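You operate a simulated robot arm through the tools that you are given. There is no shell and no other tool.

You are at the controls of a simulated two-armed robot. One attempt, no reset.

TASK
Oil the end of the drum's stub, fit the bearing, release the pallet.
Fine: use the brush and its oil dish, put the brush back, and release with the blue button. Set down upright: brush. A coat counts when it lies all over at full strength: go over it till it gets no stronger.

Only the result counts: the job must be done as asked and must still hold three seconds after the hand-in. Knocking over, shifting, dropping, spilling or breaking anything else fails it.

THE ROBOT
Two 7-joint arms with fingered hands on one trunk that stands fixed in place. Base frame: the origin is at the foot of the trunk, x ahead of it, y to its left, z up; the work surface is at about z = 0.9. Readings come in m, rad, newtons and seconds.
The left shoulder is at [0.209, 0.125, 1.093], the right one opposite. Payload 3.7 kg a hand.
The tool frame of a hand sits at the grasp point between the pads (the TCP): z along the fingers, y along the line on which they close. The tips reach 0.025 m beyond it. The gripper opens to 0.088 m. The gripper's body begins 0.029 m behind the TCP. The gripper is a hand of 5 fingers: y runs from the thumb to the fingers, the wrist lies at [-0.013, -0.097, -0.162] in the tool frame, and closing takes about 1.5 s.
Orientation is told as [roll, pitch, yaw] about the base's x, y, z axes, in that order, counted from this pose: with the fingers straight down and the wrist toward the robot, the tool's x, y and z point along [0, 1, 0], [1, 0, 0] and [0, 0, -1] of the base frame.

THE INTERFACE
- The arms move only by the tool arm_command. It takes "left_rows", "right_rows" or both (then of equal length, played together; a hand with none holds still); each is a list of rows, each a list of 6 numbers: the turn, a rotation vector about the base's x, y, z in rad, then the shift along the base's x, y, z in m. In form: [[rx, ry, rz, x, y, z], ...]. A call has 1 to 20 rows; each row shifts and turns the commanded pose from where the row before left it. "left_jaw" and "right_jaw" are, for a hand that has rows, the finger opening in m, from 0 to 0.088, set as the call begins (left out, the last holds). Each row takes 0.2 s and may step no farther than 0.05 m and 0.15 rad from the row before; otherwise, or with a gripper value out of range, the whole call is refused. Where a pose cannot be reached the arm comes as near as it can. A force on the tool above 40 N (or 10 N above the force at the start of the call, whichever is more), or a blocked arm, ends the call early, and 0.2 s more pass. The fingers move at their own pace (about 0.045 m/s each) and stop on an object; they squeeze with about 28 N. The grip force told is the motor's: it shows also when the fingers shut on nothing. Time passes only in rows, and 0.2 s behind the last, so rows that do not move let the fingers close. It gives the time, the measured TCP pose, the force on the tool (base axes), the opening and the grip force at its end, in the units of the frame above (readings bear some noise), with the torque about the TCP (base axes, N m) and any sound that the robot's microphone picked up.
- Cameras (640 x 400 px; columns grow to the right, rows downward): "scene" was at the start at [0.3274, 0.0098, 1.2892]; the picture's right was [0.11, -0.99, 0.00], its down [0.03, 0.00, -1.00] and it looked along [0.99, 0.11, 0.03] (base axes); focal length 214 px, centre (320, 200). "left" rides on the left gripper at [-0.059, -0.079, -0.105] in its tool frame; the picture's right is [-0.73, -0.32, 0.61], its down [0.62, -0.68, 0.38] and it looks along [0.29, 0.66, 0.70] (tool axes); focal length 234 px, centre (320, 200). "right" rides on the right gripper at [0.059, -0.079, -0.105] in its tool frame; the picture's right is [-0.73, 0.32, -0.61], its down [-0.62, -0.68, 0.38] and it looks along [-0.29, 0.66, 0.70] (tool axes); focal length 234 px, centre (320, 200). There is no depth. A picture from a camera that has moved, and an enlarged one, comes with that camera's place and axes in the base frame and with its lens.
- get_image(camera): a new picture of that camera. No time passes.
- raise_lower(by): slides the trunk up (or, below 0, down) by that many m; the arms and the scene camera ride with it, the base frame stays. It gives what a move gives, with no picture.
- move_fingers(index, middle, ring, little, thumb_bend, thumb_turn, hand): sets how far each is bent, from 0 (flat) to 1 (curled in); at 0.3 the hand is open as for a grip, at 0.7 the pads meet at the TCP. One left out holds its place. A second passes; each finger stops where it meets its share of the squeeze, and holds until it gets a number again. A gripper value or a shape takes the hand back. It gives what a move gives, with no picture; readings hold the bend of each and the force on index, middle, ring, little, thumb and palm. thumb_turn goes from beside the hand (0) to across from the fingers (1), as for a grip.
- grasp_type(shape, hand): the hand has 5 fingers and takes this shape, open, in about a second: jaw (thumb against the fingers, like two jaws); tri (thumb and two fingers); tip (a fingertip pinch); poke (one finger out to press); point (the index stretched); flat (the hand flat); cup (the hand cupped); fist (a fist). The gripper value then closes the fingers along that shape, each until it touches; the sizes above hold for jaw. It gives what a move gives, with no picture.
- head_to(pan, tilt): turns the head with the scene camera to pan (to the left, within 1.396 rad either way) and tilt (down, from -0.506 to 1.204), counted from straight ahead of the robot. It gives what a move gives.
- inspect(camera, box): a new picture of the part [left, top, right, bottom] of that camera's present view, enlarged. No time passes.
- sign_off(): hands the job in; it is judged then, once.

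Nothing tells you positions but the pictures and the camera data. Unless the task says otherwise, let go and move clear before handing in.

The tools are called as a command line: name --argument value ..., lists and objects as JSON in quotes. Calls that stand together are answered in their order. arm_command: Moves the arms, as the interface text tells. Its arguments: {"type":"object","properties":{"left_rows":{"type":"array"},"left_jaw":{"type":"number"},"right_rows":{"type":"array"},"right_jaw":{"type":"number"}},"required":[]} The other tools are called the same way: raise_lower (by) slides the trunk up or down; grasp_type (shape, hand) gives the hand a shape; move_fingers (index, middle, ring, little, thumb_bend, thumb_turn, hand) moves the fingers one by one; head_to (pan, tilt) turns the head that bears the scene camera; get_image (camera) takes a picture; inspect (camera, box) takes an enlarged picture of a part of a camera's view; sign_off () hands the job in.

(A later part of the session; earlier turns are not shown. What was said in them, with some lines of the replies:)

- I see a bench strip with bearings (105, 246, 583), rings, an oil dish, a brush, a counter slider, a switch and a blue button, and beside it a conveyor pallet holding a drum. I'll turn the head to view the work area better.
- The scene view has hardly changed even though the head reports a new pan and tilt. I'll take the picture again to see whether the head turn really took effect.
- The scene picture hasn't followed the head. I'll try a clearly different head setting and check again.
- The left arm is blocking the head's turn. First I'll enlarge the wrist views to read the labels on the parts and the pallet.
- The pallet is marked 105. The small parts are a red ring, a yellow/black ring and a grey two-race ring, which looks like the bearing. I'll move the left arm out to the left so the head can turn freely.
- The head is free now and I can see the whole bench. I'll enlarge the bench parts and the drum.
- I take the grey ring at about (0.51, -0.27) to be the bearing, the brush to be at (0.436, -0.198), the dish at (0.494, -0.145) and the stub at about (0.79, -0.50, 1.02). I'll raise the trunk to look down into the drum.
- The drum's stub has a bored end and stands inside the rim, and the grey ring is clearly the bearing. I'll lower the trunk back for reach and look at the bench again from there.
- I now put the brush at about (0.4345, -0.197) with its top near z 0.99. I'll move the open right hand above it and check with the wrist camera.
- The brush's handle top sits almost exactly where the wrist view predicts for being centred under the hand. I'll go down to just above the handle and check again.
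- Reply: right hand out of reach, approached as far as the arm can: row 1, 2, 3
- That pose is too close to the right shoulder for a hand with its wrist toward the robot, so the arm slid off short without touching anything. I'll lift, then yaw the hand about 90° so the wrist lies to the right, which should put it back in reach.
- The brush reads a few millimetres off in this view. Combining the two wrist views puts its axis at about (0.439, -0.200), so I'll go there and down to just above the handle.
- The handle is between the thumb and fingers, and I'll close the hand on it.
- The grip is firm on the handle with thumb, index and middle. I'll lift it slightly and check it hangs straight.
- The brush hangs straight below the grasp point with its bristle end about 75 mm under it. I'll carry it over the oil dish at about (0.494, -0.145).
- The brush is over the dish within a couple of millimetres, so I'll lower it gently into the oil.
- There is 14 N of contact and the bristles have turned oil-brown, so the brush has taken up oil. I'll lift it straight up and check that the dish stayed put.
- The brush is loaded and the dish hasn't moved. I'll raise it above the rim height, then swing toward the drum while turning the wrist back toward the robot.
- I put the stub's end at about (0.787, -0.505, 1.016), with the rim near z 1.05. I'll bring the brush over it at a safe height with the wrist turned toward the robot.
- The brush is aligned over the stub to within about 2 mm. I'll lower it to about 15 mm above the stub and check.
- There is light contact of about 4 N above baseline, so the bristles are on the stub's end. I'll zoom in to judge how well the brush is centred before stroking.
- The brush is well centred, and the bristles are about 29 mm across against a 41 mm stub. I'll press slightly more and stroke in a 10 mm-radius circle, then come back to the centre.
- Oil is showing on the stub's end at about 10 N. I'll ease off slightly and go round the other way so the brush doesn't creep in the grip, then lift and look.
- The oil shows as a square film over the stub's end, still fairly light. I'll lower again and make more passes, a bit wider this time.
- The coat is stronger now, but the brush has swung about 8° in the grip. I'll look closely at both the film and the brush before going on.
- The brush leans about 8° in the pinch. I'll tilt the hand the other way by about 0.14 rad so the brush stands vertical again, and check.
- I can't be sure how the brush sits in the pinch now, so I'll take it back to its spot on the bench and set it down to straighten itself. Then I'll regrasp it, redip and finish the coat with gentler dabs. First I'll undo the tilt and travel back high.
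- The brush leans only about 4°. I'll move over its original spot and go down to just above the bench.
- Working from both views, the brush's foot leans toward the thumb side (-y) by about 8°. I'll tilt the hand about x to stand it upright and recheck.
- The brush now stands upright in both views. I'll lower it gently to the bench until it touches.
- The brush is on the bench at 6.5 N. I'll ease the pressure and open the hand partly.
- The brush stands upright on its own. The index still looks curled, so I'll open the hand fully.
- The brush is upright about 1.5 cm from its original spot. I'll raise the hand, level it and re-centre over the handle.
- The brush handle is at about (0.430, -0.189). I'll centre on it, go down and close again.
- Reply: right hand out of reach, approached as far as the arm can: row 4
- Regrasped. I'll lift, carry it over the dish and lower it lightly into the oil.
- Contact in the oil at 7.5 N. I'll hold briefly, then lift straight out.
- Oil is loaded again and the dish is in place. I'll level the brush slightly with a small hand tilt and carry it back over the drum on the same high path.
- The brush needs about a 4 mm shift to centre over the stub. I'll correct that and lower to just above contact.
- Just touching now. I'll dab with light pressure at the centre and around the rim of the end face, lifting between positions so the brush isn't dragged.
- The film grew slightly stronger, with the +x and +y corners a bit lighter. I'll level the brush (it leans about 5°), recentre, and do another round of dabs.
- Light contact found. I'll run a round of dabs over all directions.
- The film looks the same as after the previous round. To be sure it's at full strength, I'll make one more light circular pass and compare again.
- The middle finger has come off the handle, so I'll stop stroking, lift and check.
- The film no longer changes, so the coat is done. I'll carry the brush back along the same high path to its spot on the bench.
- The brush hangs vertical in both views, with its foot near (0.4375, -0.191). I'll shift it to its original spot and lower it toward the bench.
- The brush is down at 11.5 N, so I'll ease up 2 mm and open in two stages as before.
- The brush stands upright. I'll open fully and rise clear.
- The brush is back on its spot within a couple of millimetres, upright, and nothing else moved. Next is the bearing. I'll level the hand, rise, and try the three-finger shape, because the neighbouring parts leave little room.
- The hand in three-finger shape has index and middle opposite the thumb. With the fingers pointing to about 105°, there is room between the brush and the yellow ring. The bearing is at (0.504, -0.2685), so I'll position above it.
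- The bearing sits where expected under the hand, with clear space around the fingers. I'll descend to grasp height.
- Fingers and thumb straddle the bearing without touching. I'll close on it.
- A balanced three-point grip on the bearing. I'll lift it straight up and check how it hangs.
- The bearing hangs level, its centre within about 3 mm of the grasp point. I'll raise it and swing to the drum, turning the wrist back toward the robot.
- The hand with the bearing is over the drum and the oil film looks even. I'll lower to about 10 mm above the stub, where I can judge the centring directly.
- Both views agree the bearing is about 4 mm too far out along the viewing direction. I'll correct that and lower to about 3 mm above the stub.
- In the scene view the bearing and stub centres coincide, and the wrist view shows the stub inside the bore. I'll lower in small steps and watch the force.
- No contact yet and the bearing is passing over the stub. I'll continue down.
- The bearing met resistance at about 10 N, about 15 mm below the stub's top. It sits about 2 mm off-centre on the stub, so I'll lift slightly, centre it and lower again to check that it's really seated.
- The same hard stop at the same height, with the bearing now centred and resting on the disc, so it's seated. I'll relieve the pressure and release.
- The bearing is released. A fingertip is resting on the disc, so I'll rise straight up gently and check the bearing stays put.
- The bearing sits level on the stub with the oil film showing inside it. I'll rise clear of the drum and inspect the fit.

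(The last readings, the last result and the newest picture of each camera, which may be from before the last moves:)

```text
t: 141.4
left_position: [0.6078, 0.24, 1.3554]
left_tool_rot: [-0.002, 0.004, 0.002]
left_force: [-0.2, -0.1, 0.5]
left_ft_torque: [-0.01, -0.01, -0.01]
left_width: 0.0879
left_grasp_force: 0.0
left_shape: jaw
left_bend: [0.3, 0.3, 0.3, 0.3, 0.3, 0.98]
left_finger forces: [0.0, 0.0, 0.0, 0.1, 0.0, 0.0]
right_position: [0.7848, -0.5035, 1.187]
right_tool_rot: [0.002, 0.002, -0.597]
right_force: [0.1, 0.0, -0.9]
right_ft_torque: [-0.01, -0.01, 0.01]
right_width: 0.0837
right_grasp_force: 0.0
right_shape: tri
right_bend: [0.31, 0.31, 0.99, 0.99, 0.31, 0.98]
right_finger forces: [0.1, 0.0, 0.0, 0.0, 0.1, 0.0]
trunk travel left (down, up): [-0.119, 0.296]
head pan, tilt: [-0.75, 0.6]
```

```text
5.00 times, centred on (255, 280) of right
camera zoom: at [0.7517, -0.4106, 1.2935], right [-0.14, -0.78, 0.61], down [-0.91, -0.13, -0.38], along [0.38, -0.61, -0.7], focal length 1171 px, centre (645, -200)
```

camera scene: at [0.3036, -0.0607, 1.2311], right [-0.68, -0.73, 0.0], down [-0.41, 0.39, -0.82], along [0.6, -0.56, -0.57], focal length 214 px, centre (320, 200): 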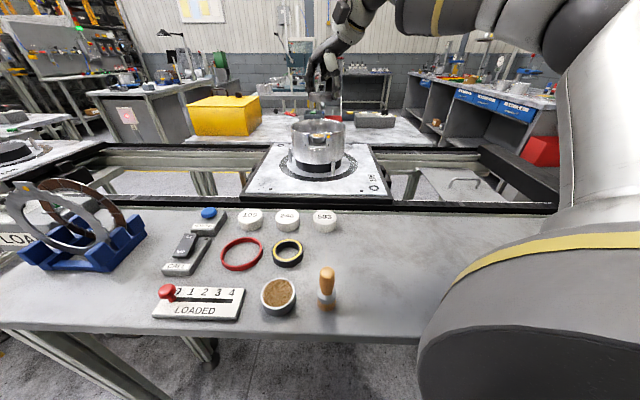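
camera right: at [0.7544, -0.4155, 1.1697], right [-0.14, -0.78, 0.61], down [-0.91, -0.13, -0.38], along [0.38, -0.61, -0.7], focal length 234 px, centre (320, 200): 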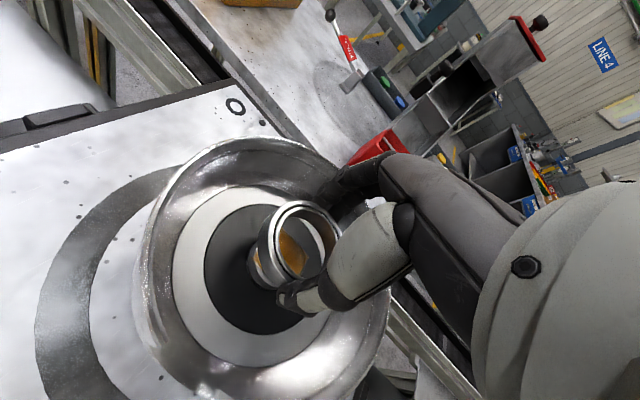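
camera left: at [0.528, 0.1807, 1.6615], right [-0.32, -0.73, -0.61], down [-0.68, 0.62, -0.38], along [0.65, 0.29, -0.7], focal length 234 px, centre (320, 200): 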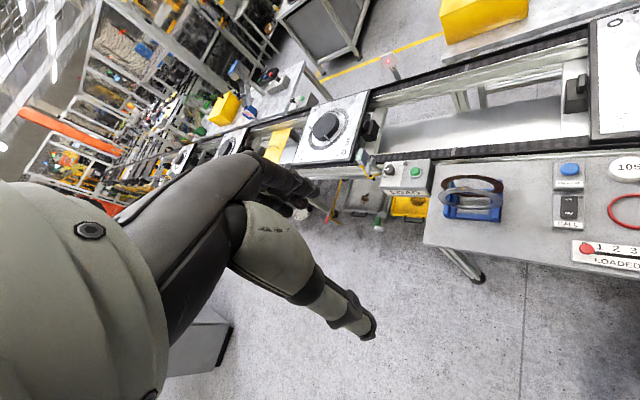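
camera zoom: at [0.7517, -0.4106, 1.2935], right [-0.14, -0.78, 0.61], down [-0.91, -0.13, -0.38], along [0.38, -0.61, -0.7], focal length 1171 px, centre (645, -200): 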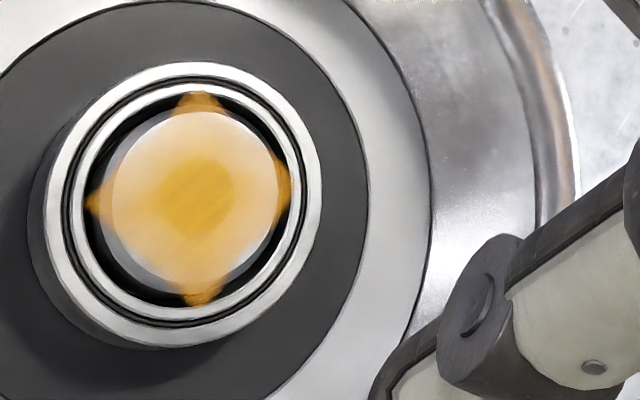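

The bearing is flush on the disc with an even gap all round the oiled stub. Next is the blue RELEASE button: I'll move the right hand away from the drum toward it and take the poke shape.

arm_command --right_rows '[[0, 0, 0, -0.01, 0.02, 0.02], [0, 0, 0.1, -0.02, 0.04, 0.01], [0, 0, 0.1, -0.02, 0.04, 0], [0, 0, 0.1, -0.02, 0.04, 0], [0, 0, 0.1, -0.02, 0.04, 0], [0, 0, 0.1, -0.01, 0.04, 0], [0, 0, 0.1, 0, 0.04, 0], [0, 0, 0, 0, 0.02, 0]]'

grasp_type --hand "right" --shape "poke"

head_to --pan -0.45 --tilt 0.7

get_image --camera "scene"

get_image --camera "right"

```text
t: 143.2
left_position: [0.6068, 0.2408, 1.3555]
left_tool_rot: [-0.003, 0.002, 0.002]
left_force: [0.0, -0.8, 0.9]
left_ft_torque: [0.04, -0.01, 0.0]
left_width: 0.0877
left_grasp_force: 0.1
left_shape: jaw
left_bend: [0.3, 0.3, 0.3, 0.3, 0.3, 0.98]
left_finger forces: [0.0, 0.0, 0.1, 0.0, 0.1, 0.0]
right_position: [0.6827, -0.2223, 1.2158]
right_tool_rot: [-0.001, 0.002, 0.004]
right_force: [0.9, 0.6, -0.6]
right_ft_torque: [0.03, -0.01, 0.04]
right_width: 0.0837
right_grasp_force: 0.0
right_shape: tri
right_bend: [0.31, 0.31, 0.99, 0.99, 0.31, 0.98]
right_finger forces: [0.0, 0.0, 0.0, 0.0, 0.0, 0.0]
trunk travel left (down, up): [-0.119, 0.296]
head pan, tilt: [-0.75, 0.6]
```

```text
t: 144.1
left_position: [0.6071, 0.2403, 1.3557]
left_tool_rot: [-0.002, 0.002, 0.001]
left_force: [-0.9, -0.2, -0.4]
left_ft_torque: [-0.01, 0.01, 0.0]
left_width: 0.0879
left_grasp_force: 0.0
left_shape: jaw
left_bend: [0.3, 0.3, 0.3, 0.3, 0.3, 0.98]
left_finger forces: [0.1, 0.0, 0.1, 0.0, 0.0, 0.1]
right_position: [0.6829, -0.2231, 1.2157]
right_tool_rot: [0.001, 0.002, 0.003]
right_force: [-1.0, 0.3, -0.1]
right_ft_torque: [0.01, -0.03, -0.02]
right_width: 0.0
right_grasp_force: 0.1
right_shape: poke
right_bend: [0.7, 0.7, 0.99, 0.99, 1.0, 1.0]
right_finger forces: [0.0, 0.0, 0.0, 0.0, 0.1, 0.0]
trunk travel left (down, up): [-0.119, 0.296]
head pan, tilt: [-0.75, 0.6]
```

```text
t: 144.9
left_position: [0.6065, 0.2395, 1.3555]
left_tool_rot: [0.0, 0.004, 0.001]
left_force: [-1.1, 0.1, 0.4]
left_ft_torque: [0.04, -0.02, 0.02]
left_width: 0.088
left_grasp_force: 0.0
left_shape: jaw
left_bend: [0.3, 0.3, 0.3, 0.3, 0.3, 0.98]
left_finger forces: [0.0, 0.0, 0.1, 0.1, 0.0, 0.0]
right_position: [0.6821, -0.2233, 1.2169]
right_tool_rot: [0.002, 0.002, 0.003]
right_force: [-0.2, 0.4, 0.6]
right_ft_torque: [0.02, 0.02, -0.01]
right_width: 0.0
right_grasp_force: 0.1
right_shape: poke
right_bend: [0.7, 0.7, 0.99, 0.99, 1.0, 1.0]
right_finger forces: [0.0, 0.1, 0.1, 0.0, 0.1, 0.0]
trunk travel left (down, up): [-0.119, 0.296]
head pan, tilt: [-0.45, 0.7]
```

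```text
taken
camera scene: at [0.3152, -0.0374, 1.2226], right [-0.44, -0.9, 0.0], down [-0.58, 0.28, -0.77], along [0.69, -0.33, -0.64], focal length 214 px, centre (320, 200)
```

scene: 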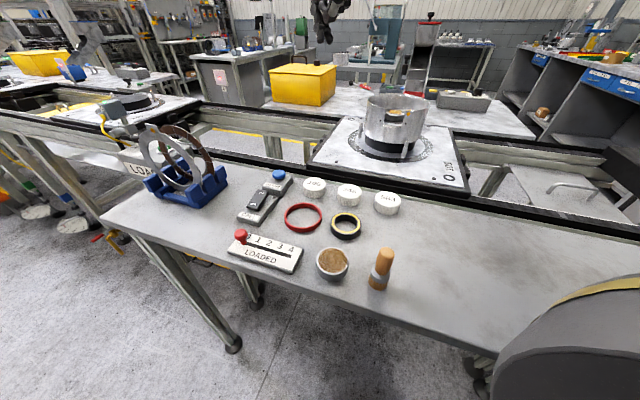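

```text
taken
camera right: at [0.6023, -0.1647, 1.3228], right [0.33, -0.73, 0.61], down [-0.68, -0.63, -0.38], along [0.66, -0.29, -0.7], focal length 234 px, centre (320, 200)
```

right: 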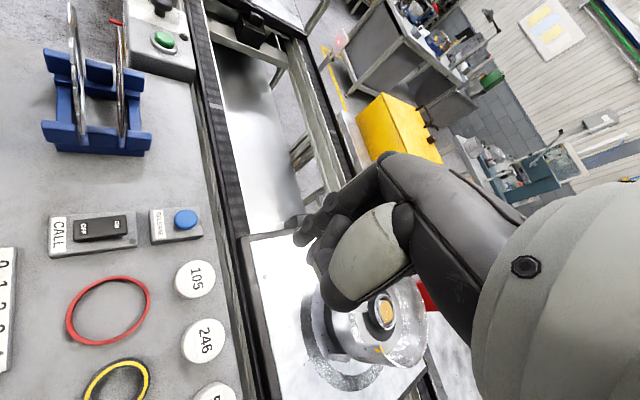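

inspect --camera "right" --box '[130, 180, 350, 320]'

inspect --camera "scene" --box '[230, 150, 330, 230]'

inspect --camera "scene" --box '[290, 0, 370, 60]'

```text
2.86 times, centred on (240, 250) of right
camera zoom: at [0.6023, -0.1647, 1.3228], right [0.33, -0.73, 0.61], down [-0.68, -0.63, -0.38], along [0.66, -0.29, -0.7], focal length 669 px, centre (549, 57)
```

zoom: 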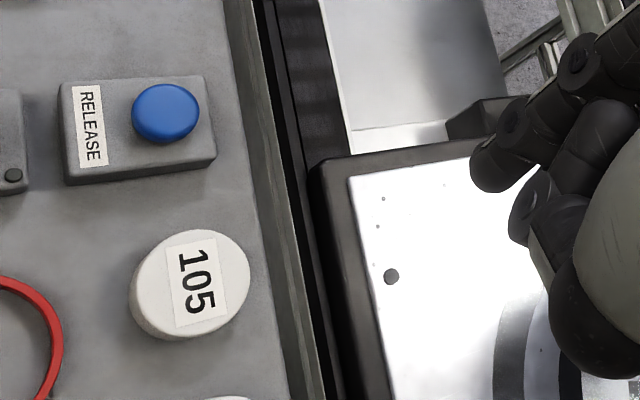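

```text
5.00 times, centred on (280, 190) of scene
camera zoom: at [0.3152, -0.0374, 1.2226], right [-0.44, -0.9, 0.0], down [-0.58, 0.28, -0.77], along [0.69, -0.33, -0.64], focal length 1072 px, centre (520, 250)
```

zoom: 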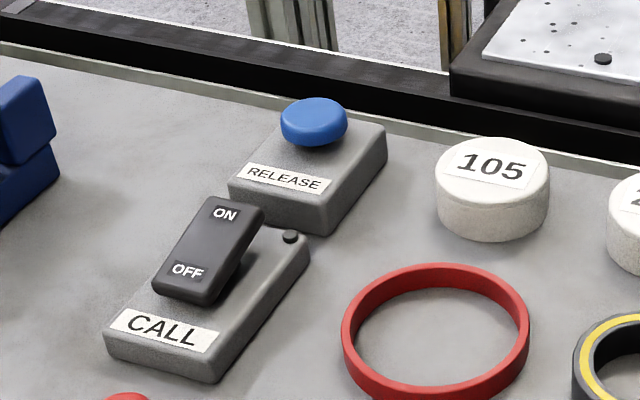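

```text
6.67 times, centred on (330, 30) of scene
camera zoom: at [0.3152, -0.0374, 1.2226], right [-0.44, -0.9, 0.0], down [-0.58, 0.28, -0.77], along [0.69, -0.33, -0.64], focal length 1430 px, centre (253, 1333)
```

zoom: 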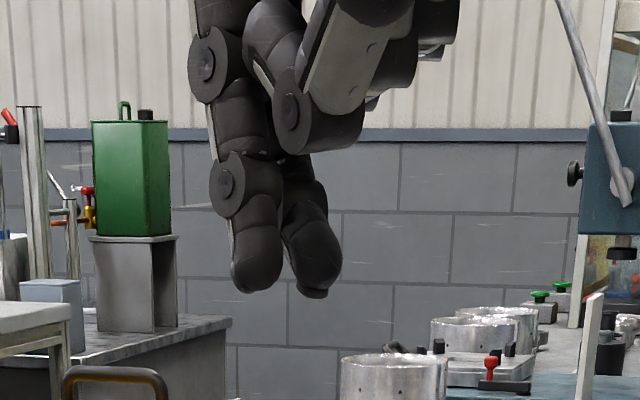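

Two views place the blue button's top at about (0.756, -0.139, 0.94). I'll bring the poking fingertips above it.

arm_command --right_rows '[[0, 0, 0, 0.0148, 0.0168, -0.03], [0, 0, 0, 0.0148, 0.0168, -0.03], [0, 0, 0, 0.0148, 0.0168, -0.03], [0, 0, 0, 0.0148, 0.0168, -0.03], [0, 0, 0, 0.0148, 0.0168, -0.03], [0, 0, 0, 0, 0, 0]]'

get_image --camera "right"

inspect --camera "scene" --box '[210, 90, 350, 210]'

```text
t: 146.3
left_position: [0.6061, 0.2402, 1.3563]
left_tool_rot: [-0.002, 0.003, 0.002]
left_force: [-0.4, 0.4, 0.5]
left_ft_torque: [-0.02, -0.05, 0.02]
left_width: 0.0875
left_grasp_force: 0.0
left_shape: jaw
left_bend: [0.3, 0.3, 0.3, 0.3, 0.3, 0.98]
left_finger forces: [0.0, 0.1, 0.1, 0.1, 0.1, 0.0]
right_position: [0.7563, -0.1403, 1.0688]
right_tool_rot: [0.002, -0.003, 0.004]
right_force: [-0.3, 0.4, 0.4]
right_ft_torque: [-0.01, -0.01, 0.01]
right_width: 0.0
right_grasp_force: 0.0
right_shape: poke
right_bend: [0.7, 0.7, 0.99, 0.99, 1.0, 1.0]
right_finger forces: [0.0, 0.1, 0.0, 0.0, 0.1, 0.1]
trunk travel left (down, up): [-0.119, 0.296]
head pan, tilt: [-0.45, 0.7]
```

```text
taken
camera right: at [0.6759, -0.0818, 1.1747], right [0.32, -0.73, 0.61], down [-0.68, -0.62, -0.39], along [0.66, -0.29, -0.7], focal length 234 px, centre (320, 200)
```

right: 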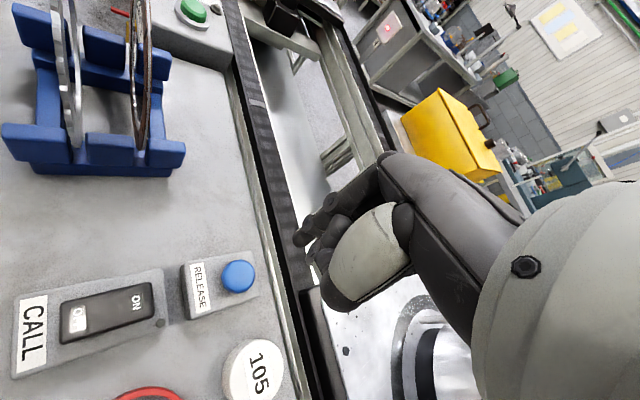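

```text
3.33 times, centred on (280, 150) of scene
camera zoom: at [0.3142, -0.0373, 1.2231], right [-0.43, -0.9, 0.0], down [-0.58, 0.28, -0.77], along [0.69, -0.33, -0.64], focal length 715 px, centre (453, 367)
```

zoom: 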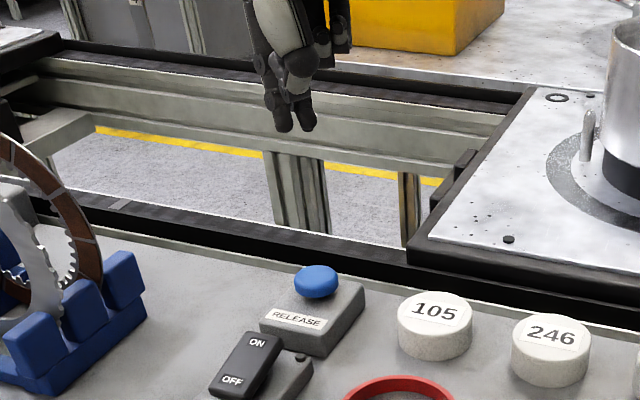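

arm_command --right_rows '[[0, 0, 0, -0.005, 0.001, -0.03], [0, 0, 0, 0, 0, -0.035], [0, 0, 0, 0, 0, 0]]'

get_image --camera "right"

inspect --camera "scene" --box '[240, 110, 320, 190]'

```text
t: 147.1
left_position: [0.6049, 0.2409, 1.3557]
left_tool_rot: [-0.002, 0.003, 0.0]
left_force: [0.4, -0.2, 0.2]
left_ft_torque: [0.02, -0.03, 0.01]
left_width: 0.0878
left_grasp_force: 0.1
left_shape: jaw
left_bend: [0.3, 0.3, 0.3, 0.3, 0.3, 0.98]
left_finger forces: [0.0, 0.1, 0.0, 0.0, 0.0, 0.1]
right_position: [0.7506, -0.1437, 1.0042]
right_tool_rot: [0.0, 0.0, 0.003]
right_force: [0.4, 0.0, -0.2]
right_ft_torque: [0.03, 0.04, 0.0]
right_width: 0.0001
right_grasp_force: 0.0
right_shape: poke
right_bend: [0.7, 0.7, 0.99, 0.99, 1.0, 1.0]
right_finger forces: [0.0, 0.1, 0.1, 0.1, 0.0, 0.0]
trunk travel left (down, up): [-0.119, 0.296]
head pan, tilt: [-0.45, 0.7]
```

```text
taken
camera right: at [0.6705, -0.0845, 1.1097], right [0.33, -0.73, 0.61], down [-0.68, -0.62, -0.38], along [0.66, -0.29, -0.7], focal length 234 px, centre (320, 200)
```

right: 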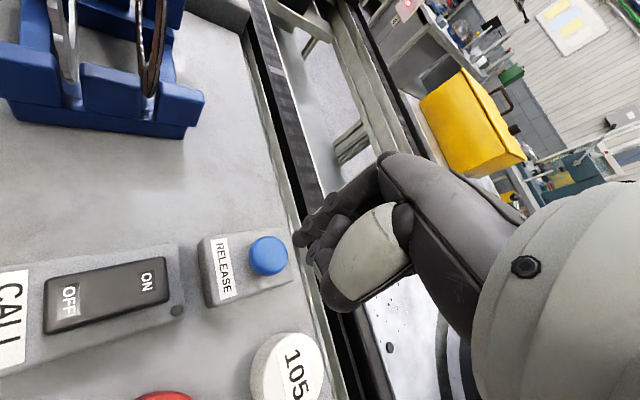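

```text
5.00 times, centred on (280, 150) of scene
camera zoom: at [0.3146, -0.0373, 1.2229], right [-0.43, -0.9, 0.0], down [-0.58, 0.28, -0.77], along [0.69, -0.33, -0.64], focal length 1072 px, centre (520, 450)
```

zoom: 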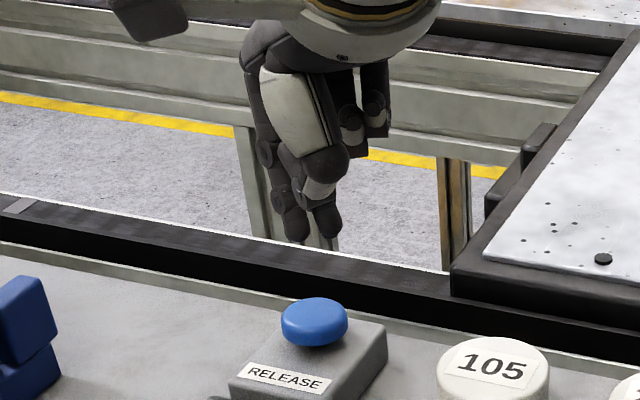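

arm_command --right_rows '[[0, 0, 0, 0.001, 0.004, -0.015], [0, 0, 0, 0, 0, -0.015], [0, 0, 0, 0, 0, 0]]'

inspect --camera "right" --box '[220, 180, 380, 310]'

inspect --camera "scene" --box '[240, 120, 320, 200]'

```text
t: 147.9
left_position: [0.6071, 0.2405, 1.3553]
left_tool_rot: [-0.001, 0.004, 0.001]
left_force: [0.5, 0.5, 0.1]
left_ft_torque: [-0.01, 0.0, -0.02]
left_width: 0.0877
left_grasp_force: 0.0
left_shape: jaw
left_bend: [0.3, 0.3, 0.3, 0.3, 0.3, 0.98]
left_finger forces: [0.0, 0.1, 0.0, 0.0, 0.0, 0.0]
right_position: [0.7534, -0.1365, 0.9739]
right_tool_rot: [0.002, 0.001, 0.003]
right_force: [-1.1, -0.4, 0.1]
right_ft_torque: [0.04, -0.03, -0.01]
right_width: 0.0002
right_grasp_force: 0.1
right_shape: poke
right_bend: [0.7, 0.7, 0.99, 0.99, 1.0, 1.0]
right_finger forces: [0.0, 0.0, 0.0, 0.1, 0.0, 0.1]
trunk travel left (down, up): [-0.119, 0.296]
head pan, tilt: [-0.45, 0.7]
```

```text
3.08 times, centred on (300, 245) of right
camera zoom: at [0.6733, -0.0776, 1.0798], right [0.33, -0.73, 0.61], down [-0.68, -0.63, -0.38], along [0.66, -0.29, -0.7], focal length 720 px, centre (382, 62)
```

zoom: 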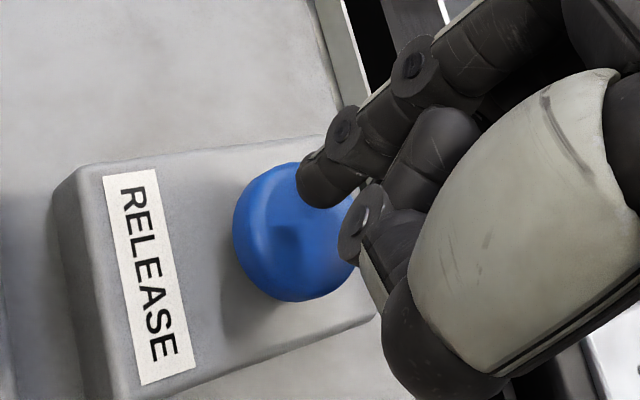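

```text
5.00 times, centred on (280, 160) of scene
camera zoom: at [0.3151, -0.0373, 1.2227], right [-0.43, -0.9, 0.0], down [-0.58, 0.28, -0.77], along [0.69, -0.33, -0.64], focal length 1072 px, centre (520, 400)
```

zoom: 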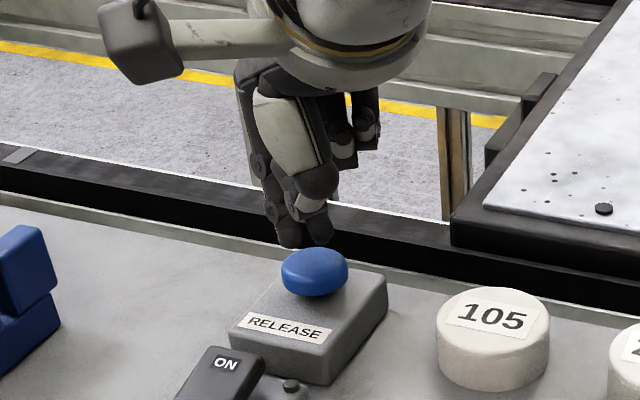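

The fingertips are just above the button's centre. I'll press down in small steps, watching force and sound.

arm_command --right_rows '[[0, 0, 0, 0, 0, -0.006], [0, 0, 0, 0, 0, -0.004]]'

inspect --camera "scene" --box '[240, 120, 320, 200]'

```text
t: 148.5
left_position: [0.6059, 0.2392, 1.3562]
left_tool_rot: [-0.001, 0.002, 0.002]
left_force: [0.2, -0.4, 0.6]
left_ft_torque: [0.01, 0.0, 0.0]
left_width: 0.0879
left_grasp_force: 0.1
left_shape: jaw
left_bend: [0.3, 0.3, 0.3, 0.3, 0.3, 0.98]
left_finger forces: [0.1, 0.1, 0.0, 0.1, 0.1, 0.0]
right_position: [0.7545, -0.1366, 0.9655]
right_tool_rot: [0.001, 0.002, 0.004]
right_force: [0.0, 0.2, 0.2]
right_ft_torque: [-0.01, -0.01, 0.0]
right_width: 0.0
right_grasp_force: 0.1
right_shape: poke
right_bend: [0.7, 0.7, 0.99, 0.99, 1.0, 1.0]
right_finger forces: [0.0, 0.3, 0.0, 0.0, 0.0, 0.0]
trunk travel left (down, up): [-0.119, 0.296]
head pan, tilt: [-0.45, 0.7]
```

```text
5.00 times, centred on (280, 160) of scene
camera zoom: at [0.3152, -0.0373, 1.2226], right [-0.43, -0.9, 0.0], down [-0.58, 0.28, -0.76], along [0.69, -0.33, -0.64], focal length 1072 px, centre (520, 400)
```

zoom: 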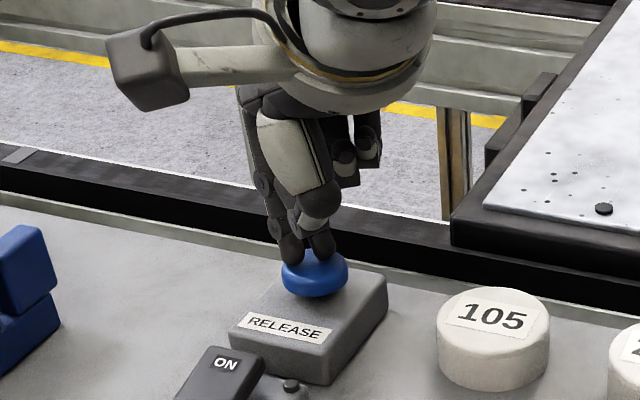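

arm_command --right_rows '[[0, 0, 0, 0, 0, -0.003], [0, 0, 0, 0, 0, -0.002]]'

inspect --camera "scene" --box '[240, 120, 320, 200]'

```text
t: 149.1
left_position: [0.6077, 0.2396, 1.3552]
left_tool_rot: [-0.002, 0.001, 0.003]
left_force: [-0.8, 0.3, 0.2]
left_ft_torque: [0.02, -0.01, 0.03]
left_width: 0.0876
left_grasp_force: 0.1
left_shape: jaw
left_bend: [0.3, 0.3, 0.3, 0.3, 0.3, 0.98]
left_finger forces: [0.1, 0.0, 0.0, 0.1, 0.1, 0.1]
right_position: [0.7546, -0.1351, 0.9598]
right_tool_rot: [0.002, -0.001, 0.003]
right_force: [1.7, 0.4, 2.5]
right_ft_torque: [0.0, -0.01, 0.0]
right_width: 0.0001
right_grasp_force: 0.1
right_shape: poke
right_bend: [0.7, 0.7, 0.99, 0.99, 1.0, 1.0]
right_finger forces: [0.0, 2.7, 0.0, 0.0, 0.1, 0.1]
trunk travel left (down, up): [-0.119, 0.296]
head pan, tilt: [-0.45, 0.7]
heard: click
```

```text
5.00 times, centred on (280, 160) of scene
camera zoom: at [0.315, -0.0373, 1.2227], right [-0.43, -0.9, 0.0], down [-0.58, 0.28, -0.77], along [0.69, -0.33, -0.64], focal length 1072 px, centre (520, 400)
```

zoom: 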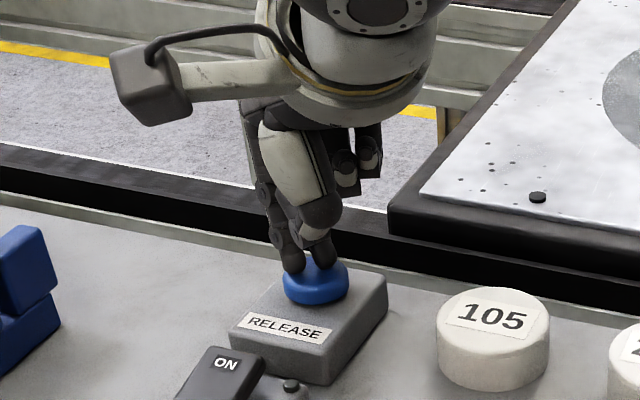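

A click was heard and the pallet has started to move. I'll lift straight off the button and back away.

arm_command --right_rows '[[0, 0, 0, 0, 0, 0.02], [0, 0, 0, 0, 0, 0.03], [0, 0, 0, -0.03, -0.01, 0.035], [0, 0, 0, -0.035, -0.02, 0.025]]'

get_image --camera "scene"

```text
t: 150.1
left_position: [0.6062, 0.2403, 1.3567]
left_tool_rot: [-0.003, 0.001, 0.001]
left_force: [-0.6, -0.4, -0.4]
left_ft_torque: [0.02, -0.04, 0.0]
left_width: 0.0878
left_grasp_force: 0.0
left_shape: jaw
left_bend: [0.3, 0.3, 0.3, 0.3, 0.3, 0.98]
left_finger forces: [0.1, 0.0, 0.0, 0.0, 0.1, 0.1]
right_position: [0.6873, -0.1647, 1.0679]
right_tool_rot: [0.002, 0.0, 0.003]
right_force: [0.0, -0.3, 0.6]
right_ft_torque: [0.01, -0.02, -0.02]
right_width: 0.0
right_grasp_force: 0.1
right_shape: poke
right_bend: [0.7, 0.7, 0.99, 0.99, 1.0, 1.0]
right_finger forces: [0.0, 0.0, 0.0, 0.1, 0.0, 0.0]
trunk travel left (down, up): [-0.119, 0.296]
head pan, tilt: [-0.45, 0.7]
```

```text
taken
camera scene: at [0.3143, -0.0375, 1.2231], right [-0.43, -0.9, 0.0], down [-0.58, 0.28, -0.77], along [0.69, -0.33, -0.64], focal length 214 px, centre (320, 200)
```

scene: 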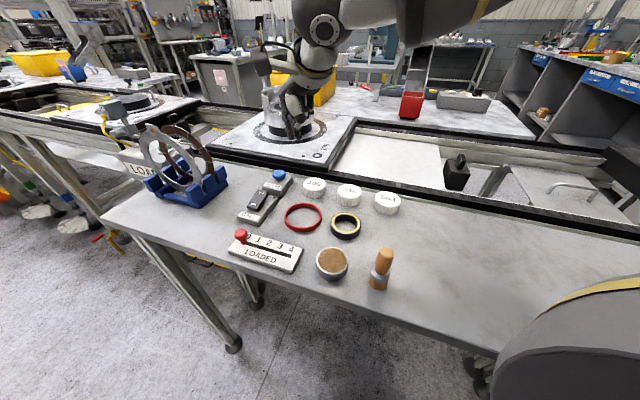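

arm_command --right_rows '[[0, 0, 0, -0.015, -0.025, 0.035], [0, 0, 0, -0.02, -0.025, 0.035], [0, 0, 0, -0.025, -0.025, 0.03], [0, 0, 0, -0.025, -0.025, 0.03], [0, 0, 0, -0.03, -0.025, 0.025], [0, 0, 0, -0.03, -0.025, 0.025], [0, 0, 0, -0.03, -0.025, 0.025], [0, 0, 0, -0.03, -0.025, 0.025], [0, 0, 0, 0, 0, 0]]'

get_image --camera "scene"

```text
t: 152.1
left_position: [0.6073, 0.2396, 1.3548]
left_tool_rot: [-0.002, 0.004, 0.002]
left_force: [0.9, 0.2, -0.3]
left_ft_torque: [0.04, 0.02, 0.01]
left_width: 0.0876
left_grasp_force: 0.2
left_shape: jaw
left_bend: [0.3, 0.3, 0.3, 0.3, 0.3, 0.98]
left_finger forces: [0.0, 0.1, 0.1, 0.1, 0.1, 0.0]
right_position: [0.4849, -0.366, 1.296]
right_tool_rot: [0.002, 0.004, 0.003]
right_force: [-0.2, 0.4, 0.0]
right_ft_torque: [0.01, -0.03, -0.02]
right_width: 0.0
right_grasp_force: 0.1
right_shape: poke
right_bend: [0.7, 0.7, 0.99, 0.99, 1.0, 1.0]
right_finger forces: [0.0, 0.0, 0.0, 0.1, 0.0, 0.1]
trunk travel left (down, up): [-0.119, 0.296]
head pan, tilt: [-0.45, 0.7]
```

```text
taken
camera scene: at [0.3158, -0.0373, 1.2223], right [-0.43, -0.9, 0.0], down [-0.58, 0.28, -0.76], along [0.69, -0.33, -0.64], focal length 214 px, centre (320, 200)
```

scene: 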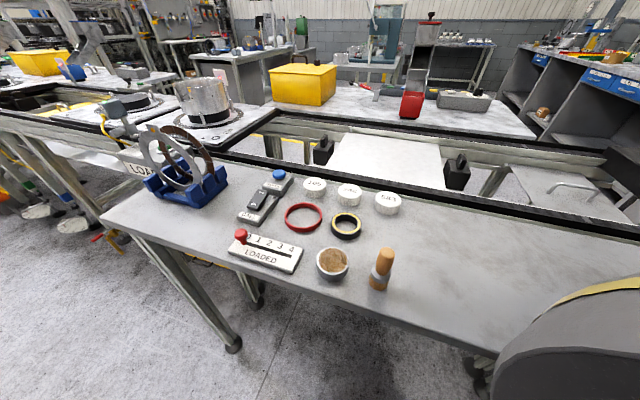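

The pallet has rolled on along the line. I'll check that the bench items are in place and the bearing is still in the drum.

head_to --pan -0.1 --tilt 0.6

get_image --camera "scene"

inspect --camera "scene" --box '[220, 60, 420, 200]'

```text
t: 152.9
left_position: [0.6061, 0.241, 1.3557]
left_tool_rot: [-0.002, 0.003, 0.003]
left_force: [-0.7, 0.0, -0.3]
left_ft_torque: [-0.02, -0.01, 0.02]
left_width: 0.0879
left_grasp_force: 0.1
left_shape: jaw
left_bend: [0.3, 0.3, 0.3, 0.3, 0.3, 0.98]
left_finger forces: [0.0, 0.0, 0.1, 0.1, 0.0, 0.0]
right_position: [0.4837, -0.3649, 1.2958]
right_tool_rot: [0.001, 0.002, 0.004]
right_force: [-0.5, -0.1, 0.7]
right_ft_torque: [0.01, -0.01, -0.01]
right_width: 0.0
right_grasp_force: 0.1
right_shape: poke
right_bend: [0.7, 0.7, 0.99, 0.99, 1.0, 1.0]
right_finger forces: [0.0, 0.1, 0.0, 0.0, 0.0, 0.0]
trunk travel left (down, up): [-0.119, 0.296]
head pan, tilt: [-0.099, 0.6]
```

```text
taken
camera scene: at [0.3268, -0.0092, 1.2312], right [-0.1, -0.99, 0.0], down [-0.56, 0.06, -0.82], along [0.82, -0.08, -0.57], focal length 214 px, centre (320, 200)
```

scene: 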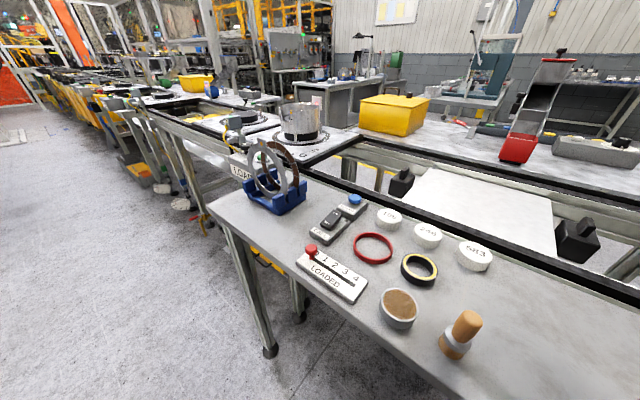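

```text
2.86 times, centred on (320, 130) of scene
camera zoom: at [0.3268, -0.0092, 1.2312], right [-0.1, -0.99, 0.0], down [-0.56, 0.06, -0.82], along [0.82, -0.08, -0.57], focal length 613 px, centre (320, 400)
```

zoom: 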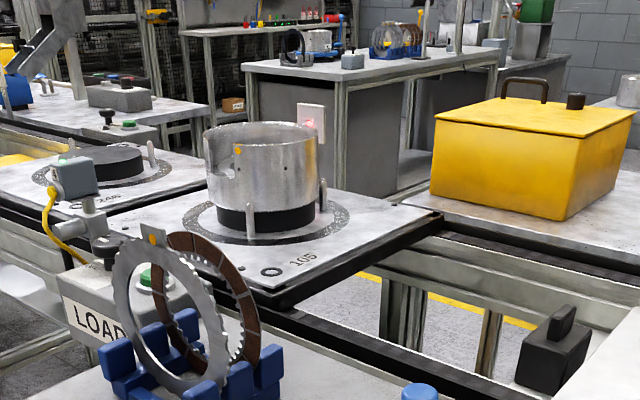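

get_image --camera "left"

inspect --camera "scene" --box '[340, 190, 500, 370]'

```text
taken
camera left: at [0.5282, 0.1807, 1.4615], right [-0.32, -0.73, -0.61], down [-0.68, 0.62, -0.38], along [0.65, 0.29, -0.7], focal length 234 px, centre (320, 200)
```

left: 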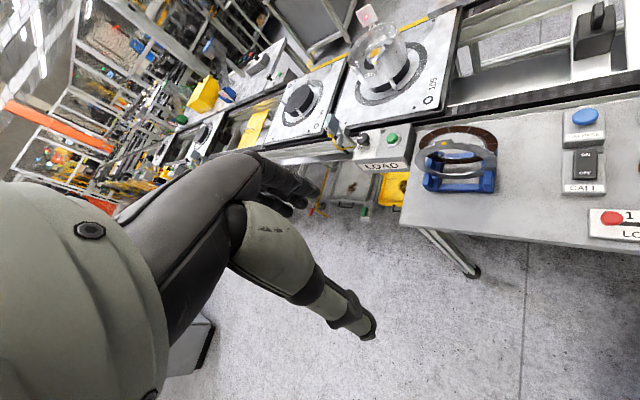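

```text
2.22 times, centred on (420, 280) of scene
camera zoom: at [0.3268, -0.0092, 1.2312], right [-0.1, -0.99, 0.0], down [-0.56, 0.06, -0.82], along [0.82, -0.08, -0.57], focal length 477 px, centre (98, 22)
```

zoom: 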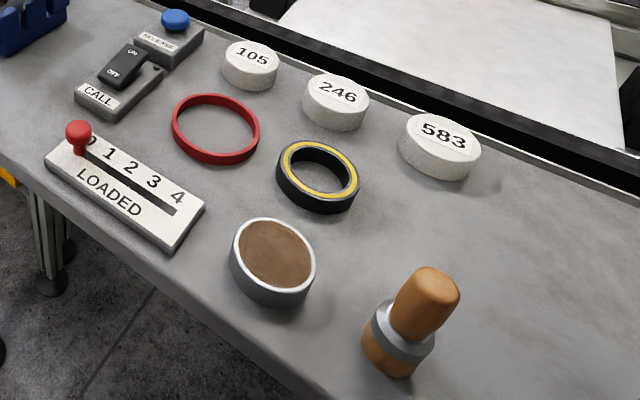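

inspect --camera "left" --box '[340, 10, 440, 110]'

arm_command --right_rows '[[0, 0, 0, 0, 0, 0], [0, 0, 0, 0, 0, 0], [0, 0, 0, 0, 0, 0], [0, 0, 0, 0, 0, 0], [0, 0, 0, 0, 0, 0]]'

inspect --camera "scene" --box '[220, 60, 420, 200]'

```text
4.00 times, centred on (390, 60) of left
camera zoom: at [0.5282, 0.1807, 1.4615], right [-0.32, -0.73, -0.61], down [-0.68, 0.62, -0.38], along [0.65, 0.29, -0.7], focal length 937 px, centre (40, 760)
```

zoom: 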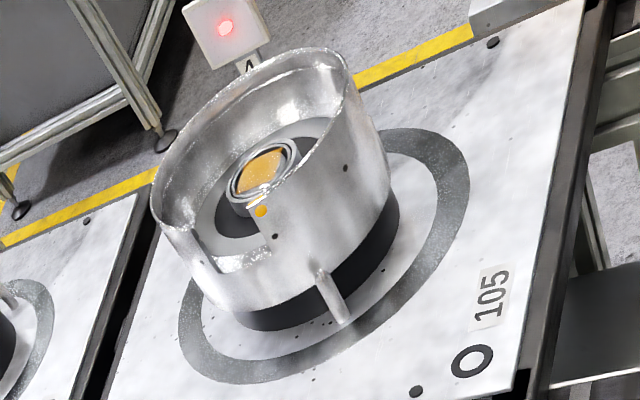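

```text
t: 154.2
left_position: [0.6061, 0.2388, 1.3554]
left_tool_rot: [0.0, 0.002, 0.001]
left_force: [-0.2, -0.1, -0.1]
left_ft_torque: [-0.03, 0.0, 0.0]
left_width: 0.088
left_grasp_force: 0.0
left_shape: jaw
left_bend: [0.3, 0.3, 0.3, 0.3, 0.3, 0.98]
left_finger forces: [0.0, 0.1, 0.0, 0.0, 0.0, 0.0]
right_position: [0.4844, -0.3642, 1.2954]
right_tool_rot: [0.001, 0.002, 0.002]
right_force: [-0.2, -0.9, 0.5]
right_ft_torque: [0.02, 0.0, -0.02]
right_width: 0.0002
right_grasp_force: 0.1
right_shape: poke
right_bend: [0.7, 0.7, 0.99, 0.99, 1.0, 1.0]
right_finger forces: [0.0, 0.0, 0.0, 0.0, 0.0, 0.0]
trunk travel left (down, up): [-0.119, 0.296]
head pan, tilt: [-0.099, 0.6]
```

```text
2.86 times, centred on (320, 130) of scene
camera zoom: at [0.3267, -0.0091, 1.2312], right [-0.1, -1.0, 0.0], down [-0.56, 0.06, -0.83], along [0.82, -0.08, -0.56], focal length 613 px, centre (320, 400)
```

zoom: 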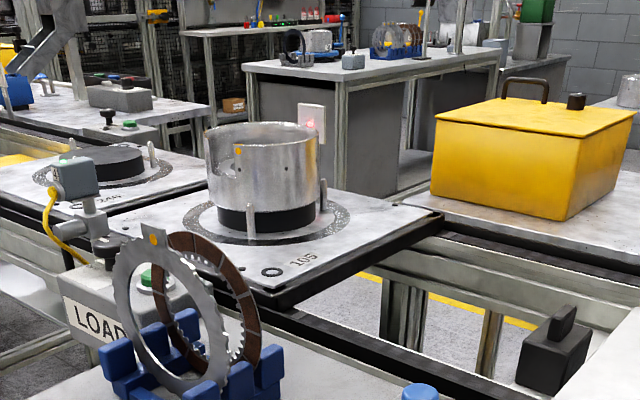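

The pallet is at rest down the line with the bearing on the oiled stub. The brush stands upright in its place, the other items haven't moved and both hands are clear, so I'm handing in the job.

sign_off

```text
The job is handed in.
```

The job is done and handed in: the end of the drum's stub is oiled, the bearing is fitted, and the pallet has been released with the blue button.

- **Oil:** I dipped the brush twice and went over the end of the stub until the film looked the same from one pass to the next. I judged full strength by eye from the camera pictures.
- **Bearing:** I took the grey two-race ring as the bearing. It sits level and flush on the disc around the stub, with an even gap all round, and it was still there after the pallet moved.
- **Brush:** It stands upright within a few millimetres of where it was. It shifted in the grip while I was painting, so partway through I set it down on the bench and picked it up again.
- **Release:** I heard the button click, and pallet 105 rolled on and stopped at the next pallet.

In the pictures I checked, nothing else on the bench moved, and both hands were clear when I handed in.
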